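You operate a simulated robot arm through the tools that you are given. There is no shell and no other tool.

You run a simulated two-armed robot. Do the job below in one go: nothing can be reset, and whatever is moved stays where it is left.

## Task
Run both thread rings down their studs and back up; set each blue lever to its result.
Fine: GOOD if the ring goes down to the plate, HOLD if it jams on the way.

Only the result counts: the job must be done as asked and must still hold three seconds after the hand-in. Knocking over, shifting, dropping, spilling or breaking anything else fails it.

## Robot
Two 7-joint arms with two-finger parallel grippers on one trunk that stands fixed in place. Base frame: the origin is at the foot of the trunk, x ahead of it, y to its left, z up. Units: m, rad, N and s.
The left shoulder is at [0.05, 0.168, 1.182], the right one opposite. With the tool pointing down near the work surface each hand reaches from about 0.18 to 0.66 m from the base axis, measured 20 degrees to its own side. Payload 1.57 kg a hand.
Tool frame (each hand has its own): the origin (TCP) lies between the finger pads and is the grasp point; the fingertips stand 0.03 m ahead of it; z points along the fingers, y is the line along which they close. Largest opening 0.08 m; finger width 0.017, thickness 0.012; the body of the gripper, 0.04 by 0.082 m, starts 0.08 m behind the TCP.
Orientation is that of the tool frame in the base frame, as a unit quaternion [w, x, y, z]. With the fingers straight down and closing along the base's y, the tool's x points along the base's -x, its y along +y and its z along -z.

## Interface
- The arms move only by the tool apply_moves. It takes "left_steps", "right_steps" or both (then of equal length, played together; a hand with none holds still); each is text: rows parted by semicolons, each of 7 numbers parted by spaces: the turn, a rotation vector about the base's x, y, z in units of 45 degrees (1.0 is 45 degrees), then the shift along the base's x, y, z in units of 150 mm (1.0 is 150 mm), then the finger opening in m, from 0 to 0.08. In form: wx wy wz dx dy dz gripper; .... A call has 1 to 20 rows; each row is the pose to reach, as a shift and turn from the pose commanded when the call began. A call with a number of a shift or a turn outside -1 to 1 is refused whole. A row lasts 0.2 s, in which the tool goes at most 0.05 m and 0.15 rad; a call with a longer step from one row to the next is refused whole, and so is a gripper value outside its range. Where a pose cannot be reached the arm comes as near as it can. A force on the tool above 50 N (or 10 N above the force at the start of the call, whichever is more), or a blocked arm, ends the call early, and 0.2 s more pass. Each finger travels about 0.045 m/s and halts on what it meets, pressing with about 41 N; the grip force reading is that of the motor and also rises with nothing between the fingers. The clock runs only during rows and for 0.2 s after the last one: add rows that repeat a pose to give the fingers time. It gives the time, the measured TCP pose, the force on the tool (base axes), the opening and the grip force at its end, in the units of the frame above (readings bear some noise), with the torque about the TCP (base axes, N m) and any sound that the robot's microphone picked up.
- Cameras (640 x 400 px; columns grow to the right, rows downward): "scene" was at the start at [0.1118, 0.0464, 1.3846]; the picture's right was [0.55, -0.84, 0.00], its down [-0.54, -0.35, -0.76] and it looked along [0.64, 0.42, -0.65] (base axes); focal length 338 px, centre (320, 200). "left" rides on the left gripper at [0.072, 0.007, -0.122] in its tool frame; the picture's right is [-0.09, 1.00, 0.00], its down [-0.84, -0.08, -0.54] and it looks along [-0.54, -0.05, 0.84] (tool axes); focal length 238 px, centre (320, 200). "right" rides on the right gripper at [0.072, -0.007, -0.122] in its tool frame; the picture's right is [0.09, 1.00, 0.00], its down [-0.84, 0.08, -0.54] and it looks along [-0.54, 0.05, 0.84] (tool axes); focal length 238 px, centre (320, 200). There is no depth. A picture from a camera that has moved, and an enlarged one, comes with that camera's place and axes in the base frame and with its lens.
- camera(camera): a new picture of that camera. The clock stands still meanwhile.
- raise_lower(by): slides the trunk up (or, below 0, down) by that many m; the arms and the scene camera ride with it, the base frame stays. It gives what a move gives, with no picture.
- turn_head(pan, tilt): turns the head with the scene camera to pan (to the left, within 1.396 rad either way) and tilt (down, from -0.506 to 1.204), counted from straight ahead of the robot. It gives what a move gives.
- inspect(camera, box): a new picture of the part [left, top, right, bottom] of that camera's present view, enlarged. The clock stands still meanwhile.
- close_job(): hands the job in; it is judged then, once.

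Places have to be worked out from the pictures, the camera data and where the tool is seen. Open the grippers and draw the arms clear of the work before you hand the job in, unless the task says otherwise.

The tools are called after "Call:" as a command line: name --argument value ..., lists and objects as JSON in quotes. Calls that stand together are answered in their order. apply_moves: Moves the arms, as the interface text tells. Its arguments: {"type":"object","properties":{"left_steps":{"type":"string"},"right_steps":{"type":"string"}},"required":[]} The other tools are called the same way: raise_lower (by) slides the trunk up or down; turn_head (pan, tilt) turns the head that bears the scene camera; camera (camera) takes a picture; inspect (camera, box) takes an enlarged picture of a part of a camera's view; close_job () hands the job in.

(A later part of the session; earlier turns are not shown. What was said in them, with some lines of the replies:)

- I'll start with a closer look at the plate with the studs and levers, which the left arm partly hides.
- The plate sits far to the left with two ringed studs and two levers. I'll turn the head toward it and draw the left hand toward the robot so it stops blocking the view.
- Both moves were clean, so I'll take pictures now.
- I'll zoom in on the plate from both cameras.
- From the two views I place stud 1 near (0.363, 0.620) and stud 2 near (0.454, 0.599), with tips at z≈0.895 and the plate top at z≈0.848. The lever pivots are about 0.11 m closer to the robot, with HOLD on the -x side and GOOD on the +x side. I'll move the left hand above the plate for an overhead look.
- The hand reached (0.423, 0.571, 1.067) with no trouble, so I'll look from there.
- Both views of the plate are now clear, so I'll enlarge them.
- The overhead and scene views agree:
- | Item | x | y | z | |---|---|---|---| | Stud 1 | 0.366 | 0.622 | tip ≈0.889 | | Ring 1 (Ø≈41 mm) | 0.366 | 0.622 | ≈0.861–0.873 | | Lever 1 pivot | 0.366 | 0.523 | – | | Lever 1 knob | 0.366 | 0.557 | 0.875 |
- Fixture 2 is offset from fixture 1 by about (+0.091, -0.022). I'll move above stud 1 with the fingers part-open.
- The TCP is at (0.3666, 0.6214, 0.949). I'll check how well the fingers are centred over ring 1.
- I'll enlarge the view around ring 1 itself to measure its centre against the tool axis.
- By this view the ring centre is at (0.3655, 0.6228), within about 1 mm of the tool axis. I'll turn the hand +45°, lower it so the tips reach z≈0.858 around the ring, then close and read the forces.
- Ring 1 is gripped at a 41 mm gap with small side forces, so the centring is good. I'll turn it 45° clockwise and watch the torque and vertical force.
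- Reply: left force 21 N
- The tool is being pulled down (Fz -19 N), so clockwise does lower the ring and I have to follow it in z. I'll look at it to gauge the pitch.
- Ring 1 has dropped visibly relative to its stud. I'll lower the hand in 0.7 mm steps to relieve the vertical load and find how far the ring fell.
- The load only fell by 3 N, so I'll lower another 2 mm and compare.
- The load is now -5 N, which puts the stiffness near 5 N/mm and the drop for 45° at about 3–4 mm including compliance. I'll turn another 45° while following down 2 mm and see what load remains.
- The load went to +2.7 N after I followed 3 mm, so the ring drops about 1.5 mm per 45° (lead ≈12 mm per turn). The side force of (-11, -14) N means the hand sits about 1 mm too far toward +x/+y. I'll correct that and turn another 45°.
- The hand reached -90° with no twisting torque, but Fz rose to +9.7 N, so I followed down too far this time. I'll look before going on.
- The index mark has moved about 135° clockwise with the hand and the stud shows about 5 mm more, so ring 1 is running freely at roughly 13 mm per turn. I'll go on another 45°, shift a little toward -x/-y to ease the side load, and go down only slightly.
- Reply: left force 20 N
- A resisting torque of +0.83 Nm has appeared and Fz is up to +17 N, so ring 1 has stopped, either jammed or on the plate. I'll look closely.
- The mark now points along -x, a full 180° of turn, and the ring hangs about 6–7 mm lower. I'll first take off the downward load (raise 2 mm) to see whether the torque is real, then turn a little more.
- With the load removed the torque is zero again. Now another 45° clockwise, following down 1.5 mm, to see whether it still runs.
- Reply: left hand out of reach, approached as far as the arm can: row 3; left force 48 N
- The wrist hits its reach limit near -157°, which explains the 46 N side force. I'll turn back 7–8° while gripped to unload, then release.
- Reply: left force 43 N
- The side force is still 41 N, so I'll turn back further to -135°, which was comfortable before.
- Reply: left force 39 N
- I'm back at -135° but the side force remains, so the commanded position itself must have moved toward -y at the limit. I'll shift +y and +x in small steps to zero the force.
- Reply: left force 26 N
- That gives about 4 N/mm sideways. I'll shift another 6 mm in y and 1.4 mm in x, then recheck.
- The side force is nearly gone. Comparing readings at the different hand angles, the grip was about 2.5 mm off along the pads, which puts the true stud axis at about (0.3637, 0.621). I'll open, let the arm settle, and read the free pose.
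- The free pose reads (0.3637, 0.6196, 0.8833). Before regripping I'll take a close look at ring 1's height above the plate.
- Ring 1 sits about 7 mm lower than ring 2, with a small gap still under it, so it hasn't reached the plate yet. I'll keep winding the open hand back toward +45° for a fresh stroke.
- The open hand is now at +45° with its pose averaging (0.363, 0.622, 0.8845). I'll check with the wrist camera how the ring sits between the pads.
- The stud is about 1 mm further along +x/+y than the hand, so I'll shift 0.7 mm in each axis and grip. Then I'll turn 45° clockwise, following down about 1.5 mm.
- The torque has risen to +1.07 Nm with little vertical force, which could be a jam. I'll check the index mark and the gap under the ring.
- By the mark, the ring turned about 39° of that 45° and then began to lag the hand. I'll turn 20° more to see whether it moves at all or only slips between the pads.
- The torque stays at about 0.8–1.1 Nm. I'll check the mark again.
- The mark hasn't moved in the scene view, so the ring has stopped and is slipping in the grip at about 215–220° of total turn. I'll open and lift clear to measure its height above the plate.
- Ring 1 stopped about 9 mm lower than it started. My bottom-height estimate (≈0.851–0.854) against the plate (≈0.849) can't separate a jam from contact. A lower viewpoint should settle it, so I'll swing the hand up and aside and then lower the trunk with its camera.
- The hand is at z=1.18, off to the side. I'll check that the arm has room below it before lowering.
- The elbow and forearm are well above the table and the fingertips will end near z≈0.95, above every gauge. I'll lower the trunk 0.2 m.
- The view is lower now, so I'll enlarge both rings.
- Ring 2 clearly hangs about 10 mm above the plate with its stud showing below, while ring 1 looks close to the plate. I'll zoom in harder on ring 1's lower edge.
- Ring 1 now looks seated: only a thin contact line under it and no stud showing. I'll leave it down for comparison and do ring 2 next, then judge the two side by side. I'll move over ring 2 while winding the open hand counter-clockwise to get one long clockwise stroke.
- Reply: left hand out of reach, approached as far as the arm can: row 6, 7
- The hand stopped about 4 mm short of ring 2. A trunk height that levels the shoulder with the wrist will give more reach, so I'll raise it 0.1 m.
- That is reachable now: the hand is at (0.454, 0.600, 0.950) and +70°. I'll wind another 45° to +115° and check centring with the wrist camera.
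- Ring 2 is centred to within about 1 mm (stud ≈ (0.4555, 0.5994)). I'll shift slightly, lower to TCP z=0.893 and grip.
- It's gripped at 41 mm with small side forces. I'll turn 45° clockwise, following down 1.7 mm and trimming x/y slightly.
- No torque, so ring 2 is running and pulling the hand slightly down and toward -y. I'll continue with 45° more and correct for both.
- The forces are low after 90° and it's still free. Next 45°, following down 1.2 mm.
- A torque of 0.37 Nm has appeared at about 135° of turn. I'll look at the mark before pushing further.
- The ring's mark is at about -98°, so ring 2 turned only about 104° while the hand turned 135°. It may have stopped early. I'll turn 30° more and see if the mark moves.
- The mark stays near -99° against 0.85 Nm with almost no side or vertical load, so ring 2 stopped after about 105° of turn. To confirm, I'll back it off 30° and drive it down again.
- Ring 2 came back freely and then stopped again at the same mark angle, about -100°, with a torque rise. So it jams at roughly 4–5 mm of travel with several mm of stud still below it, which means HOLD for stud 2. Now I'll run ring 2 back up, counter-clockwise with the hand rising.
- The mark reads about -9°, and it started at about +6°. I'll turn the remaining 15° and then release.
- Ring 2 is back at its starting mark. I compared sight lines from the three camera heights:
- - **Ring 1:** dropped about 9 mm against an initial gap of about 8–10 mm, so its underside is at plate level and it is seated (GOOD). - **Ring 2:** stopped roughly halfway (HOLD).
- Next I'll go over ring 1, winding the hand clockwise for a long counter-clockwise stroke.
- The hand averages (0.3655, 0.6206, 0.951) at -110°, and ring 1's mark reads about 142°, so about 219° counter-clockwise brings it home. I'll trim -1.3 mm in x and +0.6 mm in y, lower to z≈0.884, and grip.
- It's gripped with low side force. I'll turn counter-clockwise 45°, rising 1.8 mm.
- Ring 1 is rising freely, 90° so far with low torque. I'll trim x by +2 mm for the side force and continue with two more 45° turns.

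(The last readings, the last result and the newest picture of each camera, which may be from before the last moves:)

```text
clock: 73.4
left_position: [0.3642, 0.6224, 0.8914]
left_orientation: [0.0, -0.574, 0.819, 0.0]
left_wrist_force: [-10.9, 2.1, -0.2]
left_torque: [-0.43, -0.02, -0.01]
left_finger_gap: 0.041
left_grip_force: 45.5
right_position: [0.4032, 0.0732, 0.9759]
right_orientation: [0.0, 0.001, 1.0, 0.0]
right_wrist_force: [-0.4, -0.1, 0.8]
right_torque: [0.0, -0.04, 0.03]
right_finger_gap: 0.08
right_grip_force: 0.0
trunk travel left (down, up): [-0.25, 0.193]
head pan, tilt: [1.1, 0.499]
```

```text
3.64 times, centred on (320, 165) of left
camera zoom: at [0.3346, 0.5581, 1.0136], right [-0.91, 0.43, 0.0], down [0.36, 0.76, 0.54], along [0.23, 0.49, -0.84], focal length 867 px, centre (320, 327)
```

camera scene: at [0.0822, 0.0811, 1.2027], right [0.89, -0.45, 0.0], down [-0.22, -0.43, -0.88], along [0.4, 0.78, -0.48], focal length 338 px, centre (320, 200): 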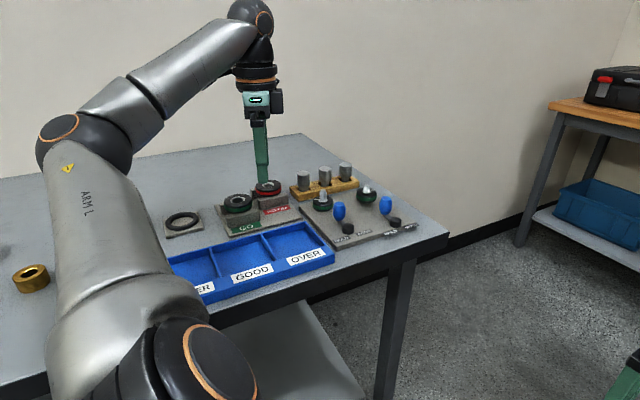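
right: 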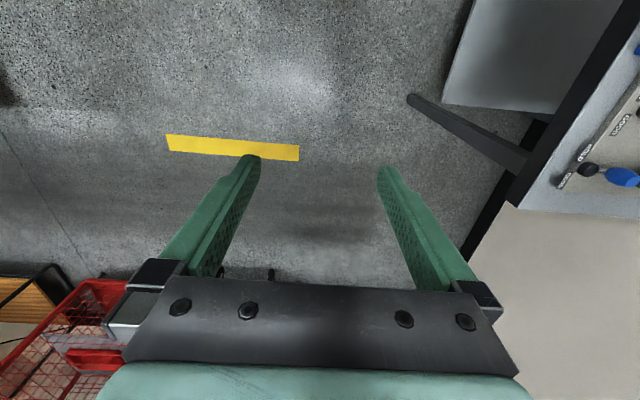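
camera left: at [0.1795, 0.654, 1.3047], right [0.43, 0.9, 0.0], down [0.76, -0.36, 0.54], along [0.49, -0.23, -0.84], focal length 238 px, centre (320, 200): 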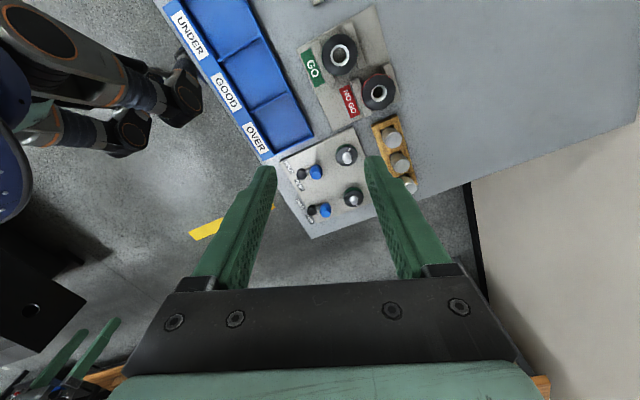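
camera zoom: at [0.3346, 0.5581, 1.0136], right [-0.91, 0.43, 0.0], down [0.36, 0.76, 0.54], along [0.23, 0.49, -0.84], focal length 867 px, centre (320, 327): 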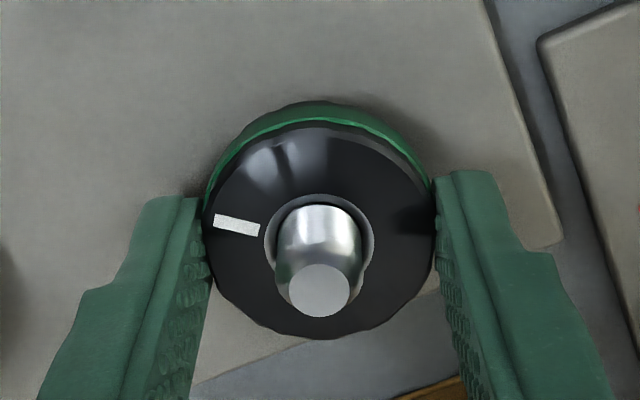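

The mark is at about -34°, so about 35° remains. I'll turn 35° and rise 1.4 mm, then check again before releasing.

Call:
apply_moves --left_steps "0 0 0.16 -0.006 0 0.002 0.03; 0 0 0.32 -0.01 0 0.004 0.03; 0 0 0.48 -0.01 0 0.006 0.03; 0 0 0.64 -0.01 0 0.008 0.03; 0 0 0.78 -0.01 0 0.0095 0.03; 0 0 0.78 -0.01 0 0.0095 0.03"

Call:
inspect --camera "left" --box '[240, 110, 400, 220]'

Call:
inspect --camera "scene" --box '[300, 200, 400, 260]'

```text
clock: 74.8
left_position: [0.3647, 0.6223, 0.8922]
left_orientation: [0.0, 0.795, -0.607, 0.0]
left_wrist_force: [-4.3, 5.2, -0.5]
left_torque: [0.34, 0.51, -0.01]
left_finger_gap: 0.0412
left_grip_force: 45.0
right_position: [0.4044, 0.0723, 0.9766]
right_orientation: [0.001, 0.0, 1.0, -0.001]
right_wrist_force: [-0.1, 1.3, 0.2]
right_torque: [0.0, 0.01, 0.01]
right_finger_gap: 0.0799
right_grip_force: 0.2
trunk travel left (down, up): [-0.25, 0.193]
head pan, tilt: [1.1, 0.499]
```

```text
3.64 times, centred on (320, 165) of left
camera zoom: at [0.3772, 0.5523, 1.015], right [-0.99, -0.17, 0.0], down [-0.14, 0.83, 0.54], along [-0.09, 0.53, -0.84], focal length 867 px, centre (320, 327)
```

zoom: 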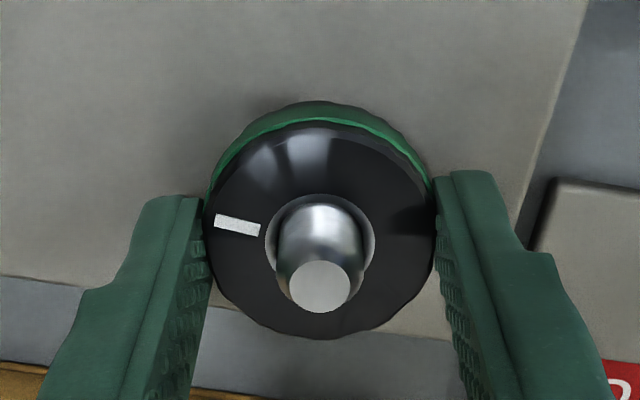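

```text
6.40 times, centred on (350, 230) of scene
camera zoom: at [0.082, 0.0816, 1.3028], right [0.89, -0.45, 0.0], down [-0.22, -0.43, -0.88], along [0.4, 0.78, -0.48], focal length 2161 px, centre (128, 8)
```

zoom: 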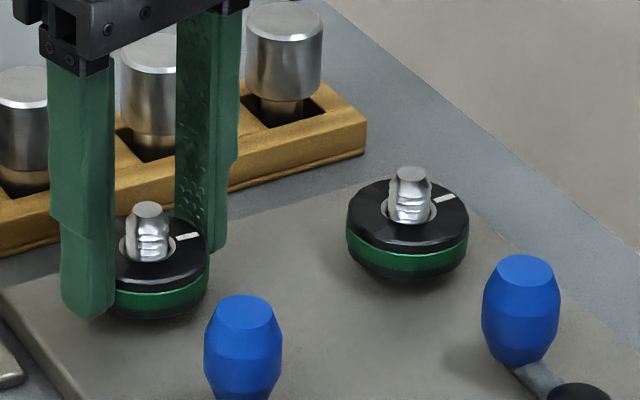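

The mark is back at about +1°, its starting direction, and the stud shows as much as stud 2's does. Ring 1 is back up. I'll release, lift clear, and move over lever 1's knob with the hand at +90°, so the fingers straddle it in x.

Call:
apply_moves --left_steps "0 0 0 0 0 0 0.06; 0 0 0 0 0 0 0.06; 0 0 0 0 0 0 0.06; 0 0 0 0 0 0.2 0.06; 0 0 0 0 0 0.416 0.06; 0 0 -0.11 0.005 -0.15 0.416 0.06; 0 0 -0.22 0.01 -0.3 0.416 0.06; 0 0 -0.333 0.015 -0.434 0.416 0.06; 0 0 -0.333 0.015 -0.434 0.416 0.06"

Call:
inspect --camera "left" --box '[220, 60, 420, 200]'

Call:
inspect --camera "scene" --box '[300, 200, 420, 280]'

```text
clock: 76.8
left_position: [0.3649, 0.5584, 0.9567]
left_orientation: [0.0, 0.707, -0.707, 0.0]
left_wrist_force: [0.1, 0.1, 0.4]
left_torque: [-0.02, -0.01, 0.02]
left_finger_gap: 0.06
left_grip_force: 0.1
right_position: [0.4055, 0.0723, 0.9758]
right_orientation: [0.0, 0.002, 1.0, -0.001]
right_wrist_force: [0.6, 0.5, -0.3]
right_torque: [0.04, -0.04, 0.02]
right_finger_gap: 0.0803
right_grip_force: 0.0
trunk travel left (down, up): [-0.25, 0.193]
head pan, tilt: [1.1, 0.499]
```

```text
2.86 times, centred on (320, 130) of left
camera zoom: at [0.3601, 0.487, 1.0773], right [-1.0, 0.09, 0.0], down [0.08, 0.84, 0.54], along [0.05, 0.54, -0.84], focal length 681 px, centre (320, 400)
```

zoom: 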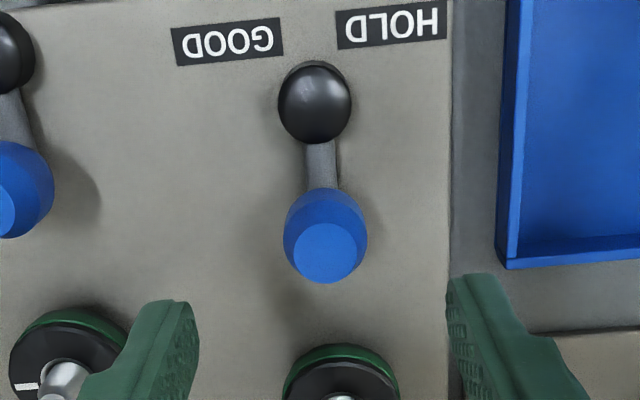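

```text
5.00 times, centred on (360, 240) of scene
camera zoom: at [0.0822, 0.0811, 1.3028], right [0.89, -0.45, 0.0], down [-0.22, -0.43, -0.88], along [0.4, 0.78, -0.48], focal length 1688 px, centre (120, 0)
```

zoom: 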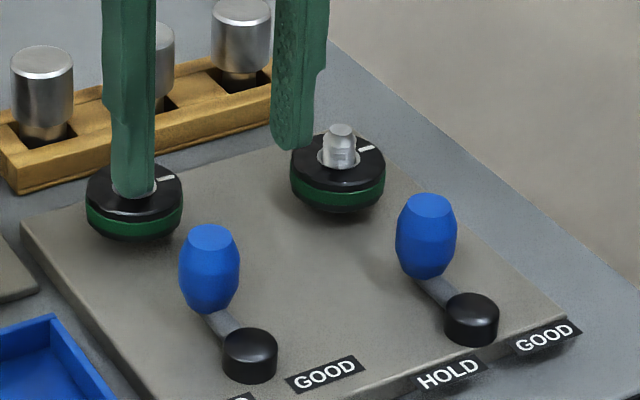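

The wrist view puts lever 1's pivot at (0.364, 0.522) and its knob near (0.364, 0.556), about 3 mm off the tool axis in each direction. I'll correct, lower around the knob (tips z≈0.867, above the pivot cap), and close on it.

Call:
apply_moves --left_steps "0 0 0 -0.017 -0.02 -0.05 0.05; 0 0 0 -0.017 -0.02 -0.15 0.05; 0 0 0 -0.017 -0.02 -0.25 0.05; 0 0 0 -0.017 -0.02 -0.34 0.05; 0 0 0 -0.017 -0.02 -0.387 0.05; 0 0 0 -0.017 -0.02 -0.387 0.05"

Call:
camera --camera "left"

Call:
inspect --camera "scene" --box '[300, 200, 420, 280]'

```text
clock: 78.2
left_position: [0.3636, 0.5541, 0.897]
left_orientation: [-0.001, 0.708, -0.706, 0.0]
left_wrist_force: [-0.6, 0.7, -0.4]
left_torque: [0.0, -0.01, -0.02]
left_finger_gap: 0.05
left_grip_force: 0.0
right_position: [0.4039, 0.0733, 0.9753]
right_orientation: [0.0, 0.0, 1.0, 0.0]
right_wrist_force: [0.2, 0.1, -0.2]
right_torque: [-0.01, -0.03, 0.01]
right_finger_gap: 0.08
right_grip_force: 0.1
trunk travel left (down, up): [-0.25, 0.193]
head pan, tilt: [1.1, 0.499]
```

```text
taken
camera left: at [0.3575, 0.4838, 1.0197], right [-1.0, 0.09, 0.0], down [0.08, 0.84, 0.54], along [0.05, 0.54, -0.84], focal length 238 px, centre (320, 200)
```

left: 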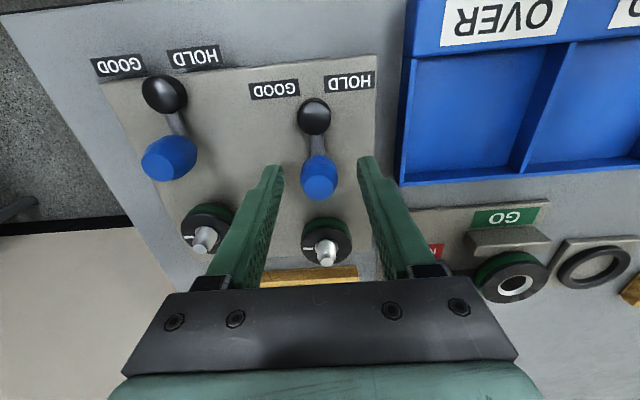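

```text
5.00 times, centred on (360, 240) of scene
camera zoom: at [0.0822, 0.0811, 1.3028], right [0.89, -0.45, 0.0], down [-0.22, -0.43, -0.88], along [0.4, 0.78, -0.48], focal length 1688 px, centre (120, 0)
```

zoom: 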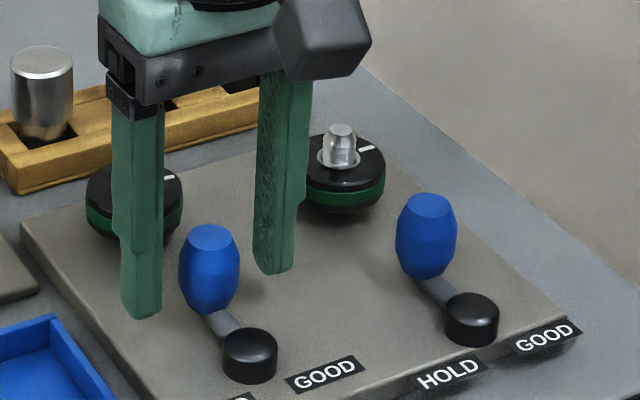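

The knob sits between the fingers. I'll close on it.

Call:
apply_moves --left_steps "0 0 0 0 0 0 0.035; 0 0 0 0 0 0 0.02; 0 0 0 0 0 0 0.015; 0 0 0 0 0 0 0.015"

```text
clock: 79.2
left_position: [0.3628, 0.5552, 0.8976]
left_orientation: [0.0, 0.708, -0.707, 0.001]
left_wrist_force: [-0.1, 0.4, -1.4]
left_torque: [0.08, -0.02, 0.0]
left_finger_gap: 0.0248
left_grip_force: 34.5
right_position: [0.4041, 0.073, 0.9754]
right_orientation: [0.0, 0.001, 1.0, 0.001]
right_wrist_force: [-0.3, 0.3, -0.3]
right_torque: [-0.03, 0.0, -0.02]
right_finger_gap: 0.0798
right_grip_force: 0.0
trunk travel left (down, up): [-0.25, 0.193]
head pan, tilt: [1.1, 0.499]
```

The knob is held (24.8 mm) with almost no load. I'll swing the lever clockwise about its pivot toward GOOD (+x side) along a 34 mm arc, 45° first.

Call:
apply_moves --left_steps "0 0 -0.167 0.0296 -0.0019 0 0.015; 0 0 -0.333 0.0587 -0.0077 0 0.015; 0 0 -0.5 0.0867 -0.0173 0 0.015; 0 0 -0.667 0.1133 -0.0304 0 0.015; 0 0 -0.833 0.138 -0.0469 0 0.015; 0 0 -1 0.1603 -0.0664 0 0.015; 0 0 -1 0.1603 -0.0664 0 0.015"

Call:
inspect --camera "scene" --box '[300, 200, 420, 280]'

```text
clock: 80.8
left_position: [0.3828, 0.546, 0.8965]
left_orientation: [-0.003, -0.383, 0.924, 0.006]
left_wrist_force: [-30.3, 23.5, 17.0]
left_torque: [0.6, 0.86, 0.23]
left_finger_gap: 0.0243
left_grip_force: 36.6
right_position: [0.4008, 0.0733, 0.977]
right_orientation: [0.003, 0.0, 1.0, 0.0]
right_wrist_force: [-0.5, -0.8, -0.4]
right_torque: [-0.02, -0.03, -0.02]
right_finger_gap: 0.0799
right_grip_force: 0.0
trunk travel left (down, up): [-0.25, 0.193]
head pan, tilt: [1.1, 0.499]
```

```text
5.00 times, centred on (360, 240) of scene
camera zoom: at [0.0782, 0.0817, 1.3032], right [0.89, -0.45, 0.0], down [-0.21, -0.43, -0.88], along [0.4, 0.78, -0.48], focal length 1688 px, centre (120, 0)
```

zoom: 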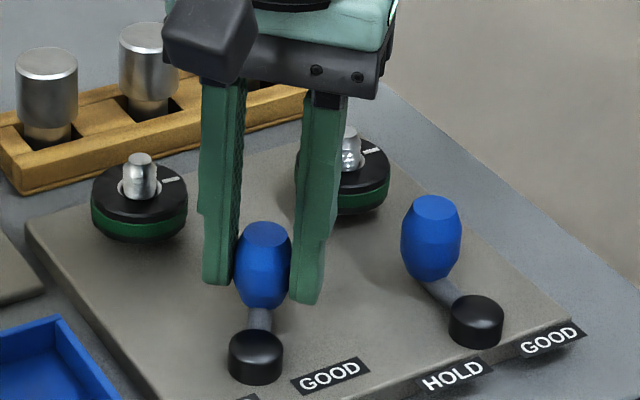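

The lever moved about 34° and now resists with about 38 N along the arc while the command is 6 mm ahead, so this is a stop, friction or a detent. I'll press slightly more to see if it yields.

Call:
apply_moves --left_steps "0 0 0 0.01 -0.007 0 0.015; 0 0 0 0.016 -0.011 0 0.015; 0 0 0 0.016 -0.011 0 0.015"

Call:
inspect --camera "left" --box '[220, 60, 420, 200]'

```text
clock: 81.5
left_position: [0.3835, 0.5469, 0.8962]
left_orientation: [-0.009, -0.385, 0.923, 0.016]
left_wrist_force: [-16.7, 6.6, 14.7]
left_torque: [0.11, 0.94, 0.01]
left_finger_gap: 0.0242
left_grip_force: 36.3
right_position: [0.4025, 0.0726, 0.9759]
right_orientation: [0.002, 0.001, 1.0, 0.001]
right_wrist_force: [1.2, 1.0, -0.2]
right_torque: [0.05, 0.01, 0.03]
right_finger_gap: 0.0798
right_grip_force: 0.0
trunk travel left (down, up): [-0.25, 0.193]
head pan, tilt: [1.1, 0.499]
stopped in row 3 (left hand): the force on the tool passed its limit at 52 N (the readings are from after the stop); the commanded pose is now the measured one
```

```text
2.86 times, centred on (320, 130) of left
camera zoom: at [0.3318, 0.4994, 1.0197], right [-0.64, 0.77, 0.03], down [0.66, 0.53, 0.53], along [0.39, 0.36, -0.84], focal length 681 px, centre (320, 400)
```

zoom: 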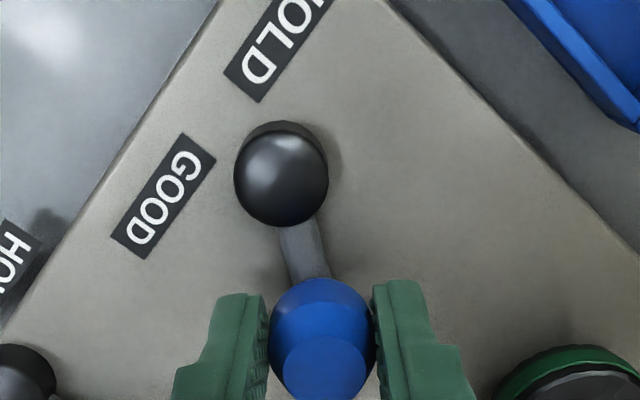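

The force passed 50 N without movement, so the lever is at its end stop about 35° toward GOOD. I'll open and see where it rests.

Call:
apply_moves --left_steps "0 0 0 0 0 0 0.04; 0 0 0 0 0 0 0.05; 0 0 0 0 0 0 0.05; 0 0 0 0 0 0.15 0.05; 0 0 0 0 0 0.3 0.05; 0 0 0 0 0 0.4 0.05; 0 0 0 0 0 0.4 0.05"

Call:
inspect --camera "left" --box '[200, 40, 440, 200]'

Call:
inspect --camera "scene" --box '[300, 200, 420, 280]'

```text
clock: 83.1
left_position: [0.3867, 0.5468, 0.9553]
left_orientation: [-0.007, -0.384, 0.923, 0.012]
left_wrist_force: [-0.7, 0.4, 0.0]
left_torque: [-0.01, 0.02, -0.03]
left_finger_gap: 0.05
left_grip_force: 0.0
right_position: [0.4037, 0.0734, 0.9767]
right_orientation: [0.001, 0.002, 1.0, 0.0]
right_wrist_force: [0.5, -0.1, 0.1]
right_torque: [0.01, -0.01, 0.02]
right_finger_gap: 0.0798
right_grip_force: 0.1
trunk travel left (down, up): [-0.25, 0.193]
head pan, tilt: [1.1, 0.499]
```

```text
2.50 times, centred on (320, 120) of left
camera zoom: at [0.334, 0.4991, 1.078], right [-0.64, 0.77, 0.02], down [0.66, 0.53, 0.54], along [0.4, 0.36, -0.84], focal length 596 px, centre (320, 400)
```

zoom: 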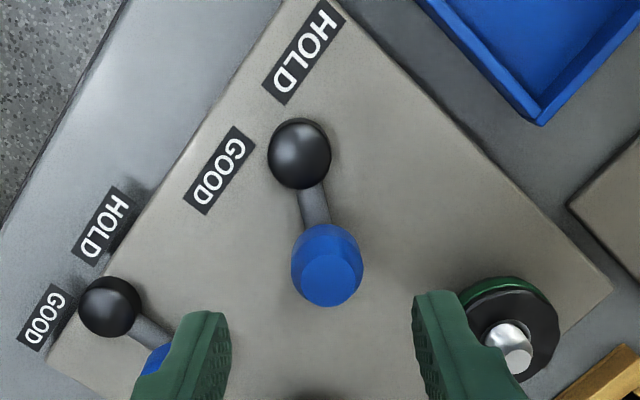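

```text
5.00 times, centred on (360, 240) of scene
camera zoom: at [0.0822, 0.0811, 1.3028], right [0.89, -0.45, 0.0], down [-0.22, -0.43, -0.88], along [0.4, 0.78, -0.48], focal length 1688 px, centre (120, 0)
```

zoom: 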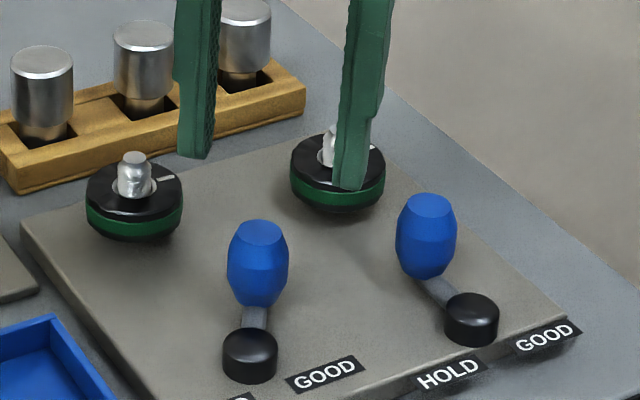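

Lever 1 rests at about 34° toward GOOD, at its stop, and stays there. Next is lever 2, which should go to HOLD. I'll move over its knob near (0.4555, 0.533), take out the small tilt left by the stop, and turn the hand to +70°.

Call:
apply_moves --left_steps "-0.01 -0.014 0 0.15 -0.03 0.01 0.05; -0.021 -0.028 0 0.3 -0.06 0.01 0.05; -0.021 -0.028 0 0.463 -0.092 0.01 0.05; -0.021 -0.028 0 0.463 -0.092 0.01 0.05"

Call:
apply_moves --left_steps "0 0 0.15 0 0 0 0.05; 0 0 0.3 0 0 0 0.05; 0 0 0.45 0 0 0 0.05; 0 0 0.55 0 0 0 0.05; 0 0 0.55 0 0 0 0.05"

Call:
inspect --camera "left" --box '[220, 60, 420, 200]'

```text
clock: 84.1
left_position: [0.4545, 0.5315, 0.9564]
left_orientation: [0.001, -0.384, 0.923, -0.001]
left_wrist_force: [0.0, -0.2, 0.0]
left_torque: [0.02, -0.04, 0.0]
left_finger_gap: 0.0501
left_grip_force: 0.0
right_position: [0.4044, 0.0731, 0.9761]
right_orientation: [0.0, 0.001, 1.0, 0.0]
right_wrist_force: [0.3, 1.0, 0.5]
right_torque: [0.03, 0.0, 0.0]
right_finger_gap: 0.0799
right_grip_force: 0.0
trunk travel left (down, up): [-0.25, 0.193]
head pan, tilt: [1.1, 0.499]
```

```text
clock: 85.3
left_position: [0.4549, 0.5332, 0.9566]
left_orientation: [0.002, -0.574, 0.819, -0.001]
left_wrist_force: [-0.7, 0.4, 0.7]
left_torque: [0.04, 0.02, -0.01]
left_finger_gap: 0.05
left_grip_force: 0.0
right_position: [0.4053, 0.0719, 0.9751]
right_orientation: [0.001, 0.001, 1.0, 0.0]
right_wrist_force: [-1.0, 0.0, 0.7]
right_torque: [0.01, 0.0, 0.03]
right_finger_gap: 0.08
right_grip_force: 0.0
trunk travel left (down, up): [-0.25, 0.193]
head pan, tilt: [1.1, 0.499]
```

```text
2.86 times, centred on (320, 130) of left
camera zoom: at [0.4243, 0.4686, 1.0791], right [-0.9, 0.43, 0.0], down [0.36, 0.76, 0.54], along [0.23, 0.49, -0.84], focal length 681 px, centre (320, 400)
```

zoom: 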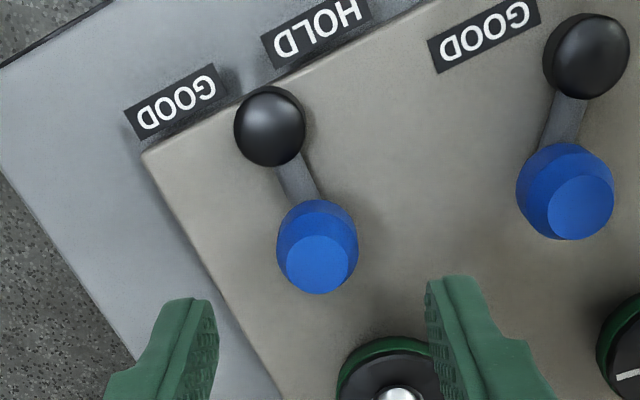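

The knob top is right on the tool axis. I'll lower and grip it.

Call:
apply_moves --left_steps "0 0 0 -0.004 0.002 -0.1 0.05; 0 0 0 -0.004 0.002 -0.2 0.05; 0 0 0 -0.004 0.002 -0.3 0.05; 0 0 0 -0.004 0.002 -0.397 0.05; 0 0 0 -0.004 0.002 -0.397 0.05; 0 0 0 -0.004 0.002 -0.397 0.035; 0 0 0 -0.004 0.002 -0.397 0.02; 0 0 0 -0.004 0.002 -0.397 0.015; 0 0 0 -0.004 0.002 -0.397 0.015"

```text
clock: 87.3
left_position: [0.454, 0.5328, 0.897]
left_orientation: [0.0, -0.573, 0.819, -0.001]
left_wrist_force: [0.3, -0.3, -2.2]
left_torque: [0.11, -0.09, -0.01]
left_finger_gap: 0.0244
left_grip_force: 34.8
right_position: [0.4045, 0.0725, 0.9761]
right_orientation: [0.0, 0.001, 1.0, 0.0]
right_wrist_force: [-0.4, 0.7, 0.1]
right_torque: [-0.01, 0.01, -0.01]
right_finger_gap: 0.0798
right_grip_force: 0.1
trunk travel left (down, up): [-0.25, 0.193]
head pan, tilt: [1.1, 0.499]
```

It's gripped with almost no load. I'll swing lever 2 counter-clockwise about its pivot toward HOLD (-x side), up to about 37°.

Call:
apply_moves --left_steps "0 0 0.167 -0.0296 -0.0019 0 0.015; 0 0 0.333 -0.0587 -0.0077 0 0.015; 0 0 0.5 -0.0867 -0.0173 0 0.015; 0 0 0.667 -0.1133 -0.0304 0 0.015; 0 0 0.76 -0.128 -0.039 0 0.015; 0 0 0.82 -0.136 -0.0455 0 0.015; 0 0 0.82 -0.136 -0.0455 0 0.015"

Call:
inspect --camera "left" --box '[220, 60, 420, 200]'

```text
clock: 88.9
left_position: [0.4361, 0.5275, 0.8978]
left_orientation: [-0.003, 0.804, -0.595, 0.002]
left_wrist_force: [13.1, 1.3, 2.5]
left_torque: [0.03, -0.56, -0.1]
left_finger_gap: 0.0245
left_grip_force: 36.5
right_position: [0.4055, 0.0719, 0.9755]
right_orientation: [0.001, 0.001, 1.0, 0.0]
right_wrist_force: [-0.2, 0.1, 0.1]
right_torque: [0.02, 0.02, 0.01]
right_finger_gap: 0.08
right_grip_force: 0.1
trunk travel left (down, up): [-0.25, 0.193]
head pan, tilt: [1.1, 0.499]
```

```text
2.86 times, centred on (320, 130) of left
camera zoom: at [0.4508, 0.4569, 1.0202], right [-0.98, -0.2, -0.01], down [-0.17, 0.82, 0.54], along [-0.1, 0.53, -0.84], focal length 681 px, centre (320, 400)
```

zoom: 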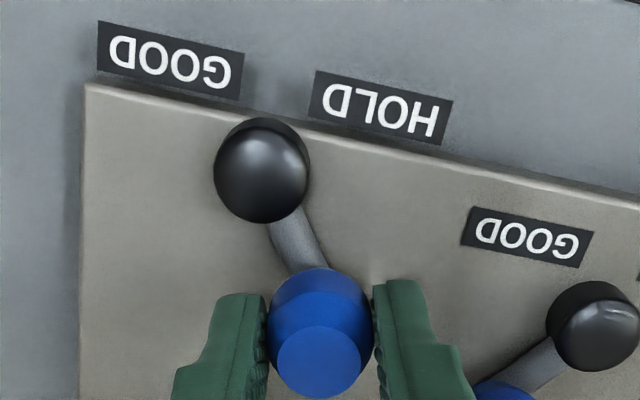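

Lever 2 is about 32° over with 13 N resisting. I'll press 4 mm further along the arc to seat it at its stop, as with lever 1.

Call:
apply_moves --left_steps "0 0 0 -0.008 -0.005 0 0.015; 0 0 0 -0.016 -0.01 0 0.015; 0 0 0 -0.022 -0.015 0 0.015; 0 0 0 -0.022 -0.015 0 0.015"

```text
clock: 89.9
left_position: [0.4355, 0.5263, 0.8977]
left_orientation: [-0.008, 0.803, -0.595, 0.006]
left_wrist_force: [30.1, 18.1, 9.5]
left_torque: [0.81, -0.68, 0.06]
left_finger_gap: 0.0245
left_grip_force: 36.2
right_position: [0.4071, 0.0725, 0.974]
right_orientation: [-0.001, 0.001, 1.0, -0.001]
right_wrist_force: [-0.4, -0.4, 0.3]
right_torque: [0.01, 0.03, 0.02]
right_finger_gap: 0.08
right_grip_force: 0.0
trunk travel left (down, up): [-0.25, 0.193]
head pan, tilt: [1.1, 0.499]
```

The force rises to 35 N with no more travel, so lever 2 is at its HOLD stop. I'll ease off, open, and lift straight up.

Call:
apply_moves --left_steps "0 0 0 0.02 0.013 0 0.015; 0 0 0 0.035 0.023 0 0.015; 0 0 0 0.035 0.023 0 0.03; 0 0 0 0.035 0.023 0 0.05; 0 0 0 0.035 0.023 0 0.05; 0 0 0 0.035 0.023 0.15 0.05; 0 0 0 0.035 0.023 0.35 0.05; 0 0 0 0.035 0.023 0.6 0.05; 0 0 0 0.035 0.023 0.9 0.05; 0 0 0 0.035 0.023 0.9 0.05"

Call:
inspect --camera "left" --box '[200, 40, 440, 200]'

Call:
inspect --camera "scene" --box '[300, 200, 420, 280]'

```text
clock: 92.1
left_position: [0.4353, 0.5271, 1.0323]
left_orientation: [-0.001, 0.803, -0.596, 0.001]
left_wrist_force: [-0.3, 0.5, -0.1]
left_torque: [0.02, 0.0, -0.02]
left_finger_gap: 0.05
left_grip_force: 0.1
right_position: [0.4052, 0.0731, 0.9752]
right_orientation: [0.0, 0.001, 1.0, 0.001]
right_wrist_force: [0.2, 0.6, -0.1]
right_torque: [0.0, 0.0, 0.01]
right_finger_gap: 0.08
right_grip_force: 0.0
trunk travel left (down, up): [-0.25, 0.193]
head pan, tilt: [1.1, 0.499]
```

```text
2.50 times, centred on (320, 120) of left
camera zoom: at [0.4512, 0.4571, 1.1547], right [-0.98, -0.2, 0.0], down [-0.17, 0.82, 0.54], along [-0.11, 0.53, -0.84], focal length 596 px, centre (320, 400)
```

zoom: 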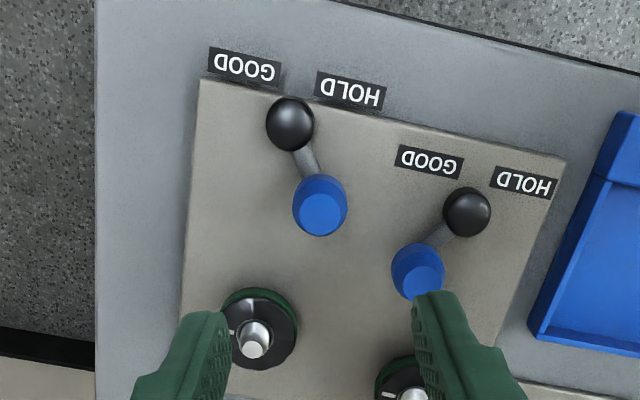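

```text
5.00 times, centred on (360, 240) of scene
camera zoom: at [0.0823, 0.0812, 1.3028], right [0.89, -0.45, 0.0], down [-0.22, -0.43, -0.88], along [0.4, 0.78, -0.48], focal length 1688 px, centre (120, 0)
```

zoom: 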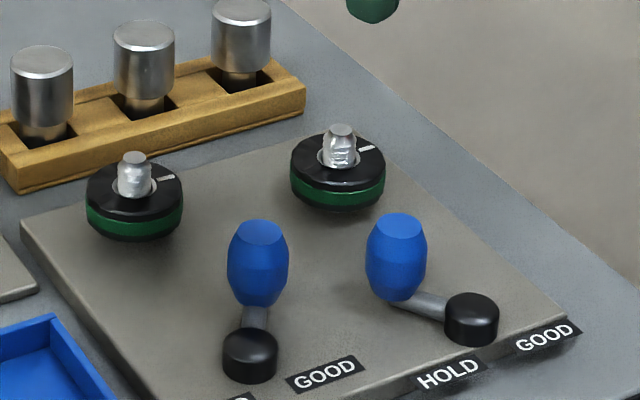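

Lever 1 rests on the GOOD side and lever 2 on the HOLD side, both at their stops. I'll draw the left hand back toward the robot and return the trunk and head to the earlier view to check ring heights and marks against the first pictures.

Call:
apply_moves --left_steps "0 0 -0.15 -0.1 -0.2 0.1 0.06; 0 0 -0.3 -0.2 -0.4 0.2 0.07; 0 0 -0.45 -0.35 -0.6 0.3 0.08; 0 0 -0.6 -0.5 -0.8 0.3 0.08; 0 0 -0.75 -0.65 -1 0.3 0.08; 0 0 -0.9 -0.8 -1 0.3 0.08; 0 0 -1 -0.9 -1 0.3 0.08"

Call:
apply_moves --left_steps "0 0 -0.15 0 -0.15 0 0.08; 0 0 -0.3 0 -0.3 0 0.08; 0 0 -0.45 0 -0.45 0 0.08; 0 0 -0.6 0 -0.55 0 0.08; 0 0 -0.75 0 -0.55 0 0.08; 0 0 -0.9 0 -0.55 0 0.08; 0 0 -1 0 -0.55 0 0.08; 0 0 -1 0 -0.55 0 0.08"

Call:
raise_lower --by 0.1

Call:
turn_head --pan 1.1 --tilt 0.721

Call:
camera --camera "scene"

Call:
inspect --camera "scene" --box '[290, 150, 430, 245]'

```text
clock: 93.7
left_position: [0.3011, 0.3789, 1.0764]
left_orientation: [0.0, -0.513, 0.859, -0.001]
left_wrist_force: [-1.3, -0.4, 0.4]
left_torque: [-0.04, -0.03, 0.0]
left_finger_gap: 0.0798
left_grip_force: 0.0
right_position: [0.4041, 0.073, 0.9759]
right_orientation: [0.001, 0.001, 1.0, 0.0]
right_wrist_force: [-0.2, 0.0, 0.8]
right_torque: [0.0, 0.02, 0.01]
right_finger_gap: 0.0801
right_grip_force: 0.1
trunk travel left (down, up): [-0.25, 0.193]
head pan, tilt: [1.1, 0.499]
```

```text
clock: 95.5
left_position: [0.3011, 0.2945, 1.0772]
left_orientation: [0.0, -0.146, 0.989, -0.002]
left_wrist_force: [0.0, -0.2, 0.7]
left_torque: [0.0, -0.02, 0.0]
left_finger_gap: 0.08
left_grip_force: 0.1
right_position: [0.4053, 0.0729, 0.975]
right_orientation: [0.0, 0.001, 1.0, 0.0]
right_wrist_force: [0.8, -0.5, 0.5]
right_torque: [-0.02, -0.02, 0.02]
right_finger_gap: 0.0803
right_grip_force: 0.1
trunk travel left (down, up): [-0.25, 0.193]
head pan, tilt: [1.1, 0.499]
```

```text
clock: 96.9
left_position: [0.3009, 0.2952, 1.1767]
left_orientation: [0.0, -0.146, 0.989, -0.001]
left_wrist_force: [0.4, 0.6, 0.0]
left_torque: [-0.01, 0.03, 0.01]
left_finger_gap: 0.0799
left_grip_force: 0.0
right_position: [0.4045, 0.0732, 1.0754]
right_orientation: [-0.001, 0.0, 1.0, 0.0]
right_wrist_force: [-0.2, -0.1, 0.0]
right_torque: [0.0, -0.05, -0.03]
right_finger_gap: 0.0799
right_grip_force: 0.1
trunk travel left (down, up): [-0.35, 0.093]
head pan, tilt: [1.1, 0.499]
```

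```text
clock: 97.6
left_position: [0.3016, 0.2945, 1.1782]
left_orientation: [0.001, -0.146, 0.989, 0.0]
left_wrist_force: [-0.4, 0.7, -0.8]
left_torque: [0.01, -0.02, -0.03]
left_finger_gap: 0.0798
left_grip_force: 0.1
right_position: [0.4039, 0.0736, 1.0755]
right_orientation: [0.0, 0.001, 1.0, -0.001]
right_wrist_force: [0.3, -0.4, 0.3]
right_torque: [-0.02, -0.02, 0.01]
right_finger_gap: 0.0799
right_grip_force: 0.0
trunk travel left (down, up): [-0.35, 0.093]
head pan, tilt: [1.1, 0.721]
```

```text
taken
camera scene: at [0.0791, 0.075, 1.3833], right [0.89, -0.45, 0.0], down [-0.3, -0.59, -0.75], along [0.34, 0.67, -0.66], focal length 338 px, centre (320, 200)
```

scene: 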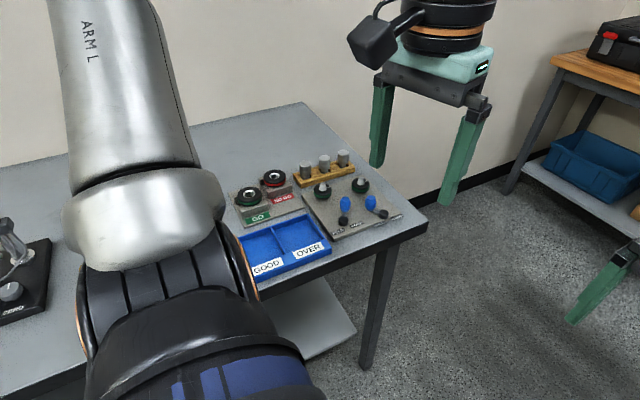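

```text
4.21 times, centred on (360, 198) of scene
camera zoom: at [0.0791, 0.075, 1.3833], right [0.89, -0.45, 0.0], down [-0.3, -0.59, -0.75], along [0.34, 0.67, -0.66], focal length 1422 px, centre (152, 210)
```

zoom: 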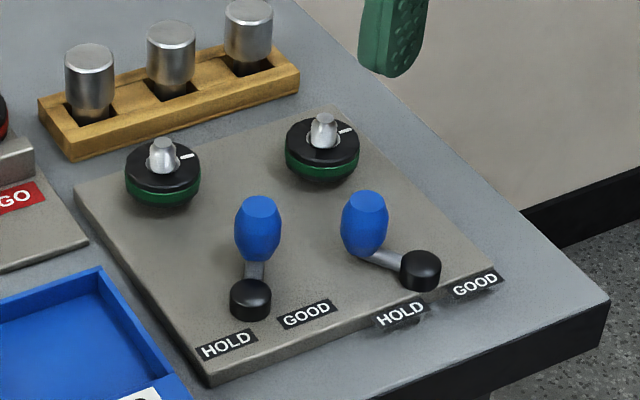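

The view matches the first picture closely. I'll zoom in on both rings for a final comparison of their marks and heights.

Call:
inspect --camera "scene" --box '[308, 176, 340, 204]'

Call:
inspect --camera "scene" --box '[346, 168, 378, 196]'

Call:
inspect --camera "scene" --box '[285, 145, 445, 245]'

```text
14.29 times, centred on (324, 190) of scene
camera zoom: at [0.0791, 0.075, 1.3833], right [0.89, -0.45, 0.0], down [-0.3, -0.59, -0.75], along [0.34, 0.67, -0.66], focal length 4823 px, centre (263, 343)
```

zoom: 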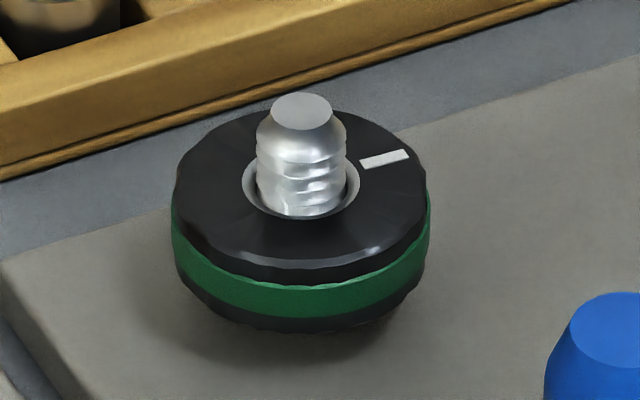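

```text
14.29 times, centred on (362, 182) of scene
camera zoom: at [0.0791, 0.075, 1.3833], right [0.89, -0.45, 0.0], down [-0.3, -0.59, -0.75], along [0.34, 0.67, -0.66], focal length 4823 px, centre (-280, 457)
```

zoom: 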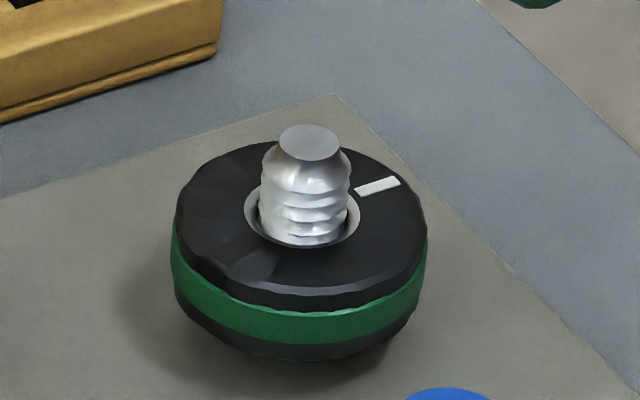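

```text
4.00 times, centred on (365, 195) of scene
camera zoom: at [0.0791, 0.075, 1.3833], right [0.89, -0.45, 0.0], down [-0.3, -0.59, -0.75], along [0.34, 0.67, -0.66], focal length 1350 px, centre (140, 220)
```

zoom: 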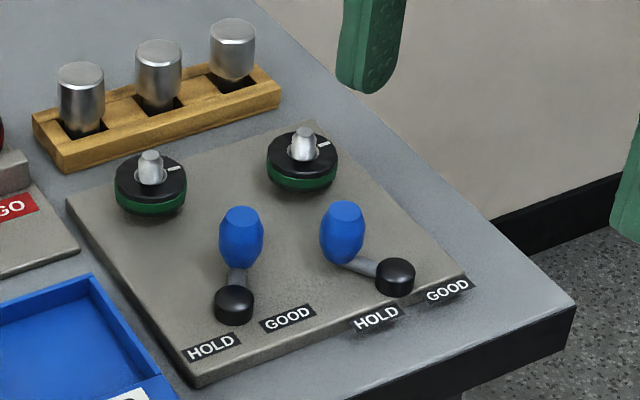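

Marks and heights match the start. To be sure ring 1 really reached the plate (it dropped about 8.6 mm), I'll measure the original gap under the rings from a low viewpoint by lowering the trunk. The left hand is now well off the table side.

Call:
raise_lower --by -0.2

Call:
turn_head --pan 1.1 --tilt 0.499

Call:
camera --camera "scene"

Call:
inspect --camera "scene" --box '[304, 182, 344, 217]'

Call:
inspect --camera "scene" --box '[310, 196, 338, 216]'

```text
clock: 99.8
left_position: [0.3005, 0.294, 0.978]
left_orientation: [0.0, -0.145, 0.989, -0.002]
left_wrist_force: [0.7, -0.4, -0.6]
left_torque: [0.0, 0.01, 0.03]
left_finger_gap: 0.0803
left_grip_force: 0.3
right_position: [0.4045, 0.0723, 0.8766]
right_orientation: [0.001, 0.0, 1.0, 0.0]
right_wrist_force: [-0.6, 1.0, 0.7]
right_torque: [0.02, -0.02, -0.02]
right_finger_gap: 0.0801
right_grip_force: 0.0
trunk travel left (down, up): [-0.15, 0.293]
head pan, tilt: [1.1, 0.721]
```

```text
clock: 100.5
left_position: [0.3015, 0.2958, 0.9778]
left_orientation: [0.001, -0.146, 0.989, -0.002]
left_wrist_force: [-0.1, 0.2, 0.0]
left_torque: [0.03, 0.01, -0.01]
left_finger_gap: 0.0799
left_grip_force: 0.0
right_position: [0.4054, 0.0731, 0.8756]
right_orientation: [0.0, 0.001, 1.0, 0.0]
right_wrist_force: [-0.5, -0.5, -0.5]
right_torque: [0.01, 0.0, 0.0]
right_finger_gap: 0.0799
right_grip_force: 0.1
trunk travel left (down, up): [-0.15, 0.293]
head pan, tilt: [1.1, 0.499]
```

```text
taken
camera scene: at [0.0822, 0.0811, 1.2027], right [0.89, -0.45, 0.0], down [-0.22, -0.43, -0.88], along [0.4, 0.78, -0.48], focal length 338 px, centre (320, 200)
```

scene: 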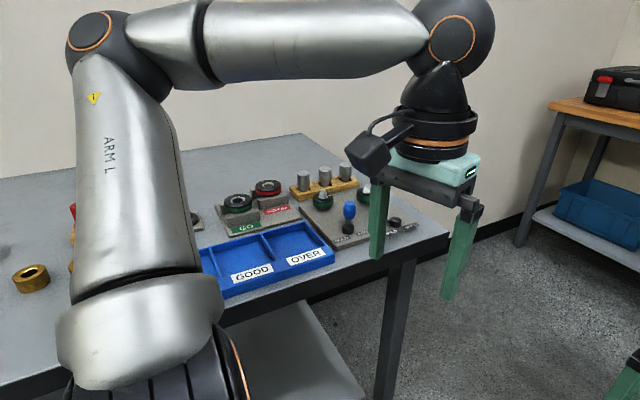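

```text
11.43 times, centred on (324, 200) of scene
camera zoom: at [0.0822, 0.0811, 1.2027], right [0.89, -0.45, 0.0], down [-0.22, -0.43, -0.88], along [0.4, 0.78, -0.48], focal length 3859 px, centre (274, 206)
```

zoom: 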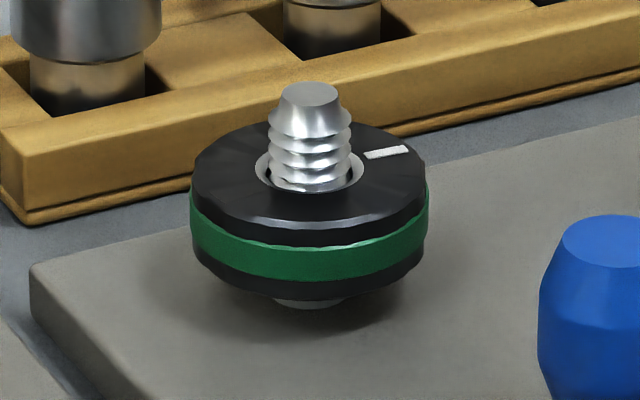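

```text
16.00 times, centred on (324, 206) of scene
camera zoom: at [0.0822, 0.0811, 1.2027], right [0.89, -0.45, 0.0], down [-0.22, -0.43, -0.88], along [0.4, 0.78, -0.48], focal length 5402 px, centre (256, 104)
```

zoom: 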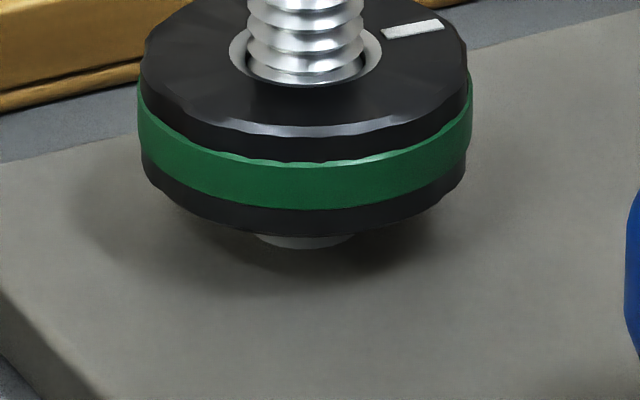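

From the identical low view, ring 1's underside moved about 8–8.7 mm against an original gap of about 9 mm. Within reading error that is plate contact with the contact line I saw, while ring 2 stopped at less than half that. The verdicts stand: stud 1 GOOD, stud 2 HOLD. I'll raise the trunk back so the hands are well clear and check the levers once more.

Call:
raise_lower --by 0.2

Call:
turn_head --pan 1.1 --tilt 0.721

Call:
inspect --camera "scene" --box '[230, 130, 450, 280]'

```text
clock: 102.7
left_position: [0.3027, 0.2961, 1.1766]
left_orientation: [0.001, -0.145, 0.989, -0.001]
left_wrist_force: [0.2, -0.7, -0.4]
left_torque: [0.0, -0.04, 0.0]
left_finger_gap: 0.08
left_grip_force: 0.1
right_position: [0.4039, 0.0732, 1.0753]
right_orientation: [0.0, 0.002, 1.0, 0.0]
right_wrist_force: [-0.6, -0.6, 0.0]
right_torque: [-0.01, -0.03, -0.01]
right_finger_gap: 0.0802
right_grip_force: 0.1
trunk travel left (down, up): [-0.35, 0.093]
head pan, tilt: [1.1, 0.499]
```

```text
clock: 103.5
left_position: [0.3016, 0.2942, 1.1776]
left_orientation: [0.0, -0.146, 0.989, -0.001]
left_wrist_force: [0.3, -0.4, 0.5]
left_torque: [0.02, 0.03, 0.03]
left_finger_gap: 0.08
left_grip_force: 0.0
right_position: [0.4032, 0.0723, 1.076]
right_orientation: [0.001, 0.001, 1.0, 0.0]
right_wrist_force: [0.3, -0.2, 0.8]
right_torque: [0.0, 0.03, 0.0]
right_finger_gap: 0.0801
right_grip_force: 0.1
trunk travel left (down, up): [-0.35, 0.093]
head pan, tilt: [1.1, 0.721]
```

```text
2.67 times, centred on (340, 205) of scene
camera zoom: at [0.0791, 0.075, 1.3834], right [0.89, -0.45, 0.0], down [-0.3, -0.59, -0.75], along [0.34, 0.67, -0.66], focal length 900 px, centre (267, 187)
```

zoom: 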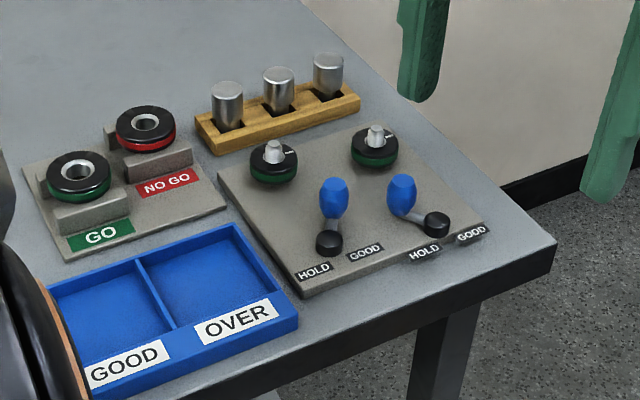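

Both rings are back up at their starting marks. Lever 1 is on GOOD, lever 2 is on HOLD, nothing else has moved, and both hands are open and clear. I'm handing the job in.

Call:
close_job

```text
The job is handed in.
```

I ran both rings down and back up, set the levers and handed the job in. Stud 1 (the one nearer the NO GO gauge) is set to GOOD and stud 2 to HOLD.

| Stud | How far the ring went | Lever |
|---|---|---|
| 1 | Turned about 219° and dropped 8–9 mm, down to the plate | GOOD |
| 2 | Jammed after about 105°, roughly halfway; stopped at the same point on a second try | HOLD |

- **Least certain point:** that ring 1 actually touched the plate. It dropped 8–9 mm into a gap I measured at about 9 mm, so I can't rule out a last millimetre. Up close it looked seated.
- **Final state:** both rings are back at their starting height, and the index marks are within a few degrees of where they began. Both levers were pressed to their end stops and stayed there when released.
- **Surroundings:** nothing else on the table moved. Both grippers are open and clear of the work.
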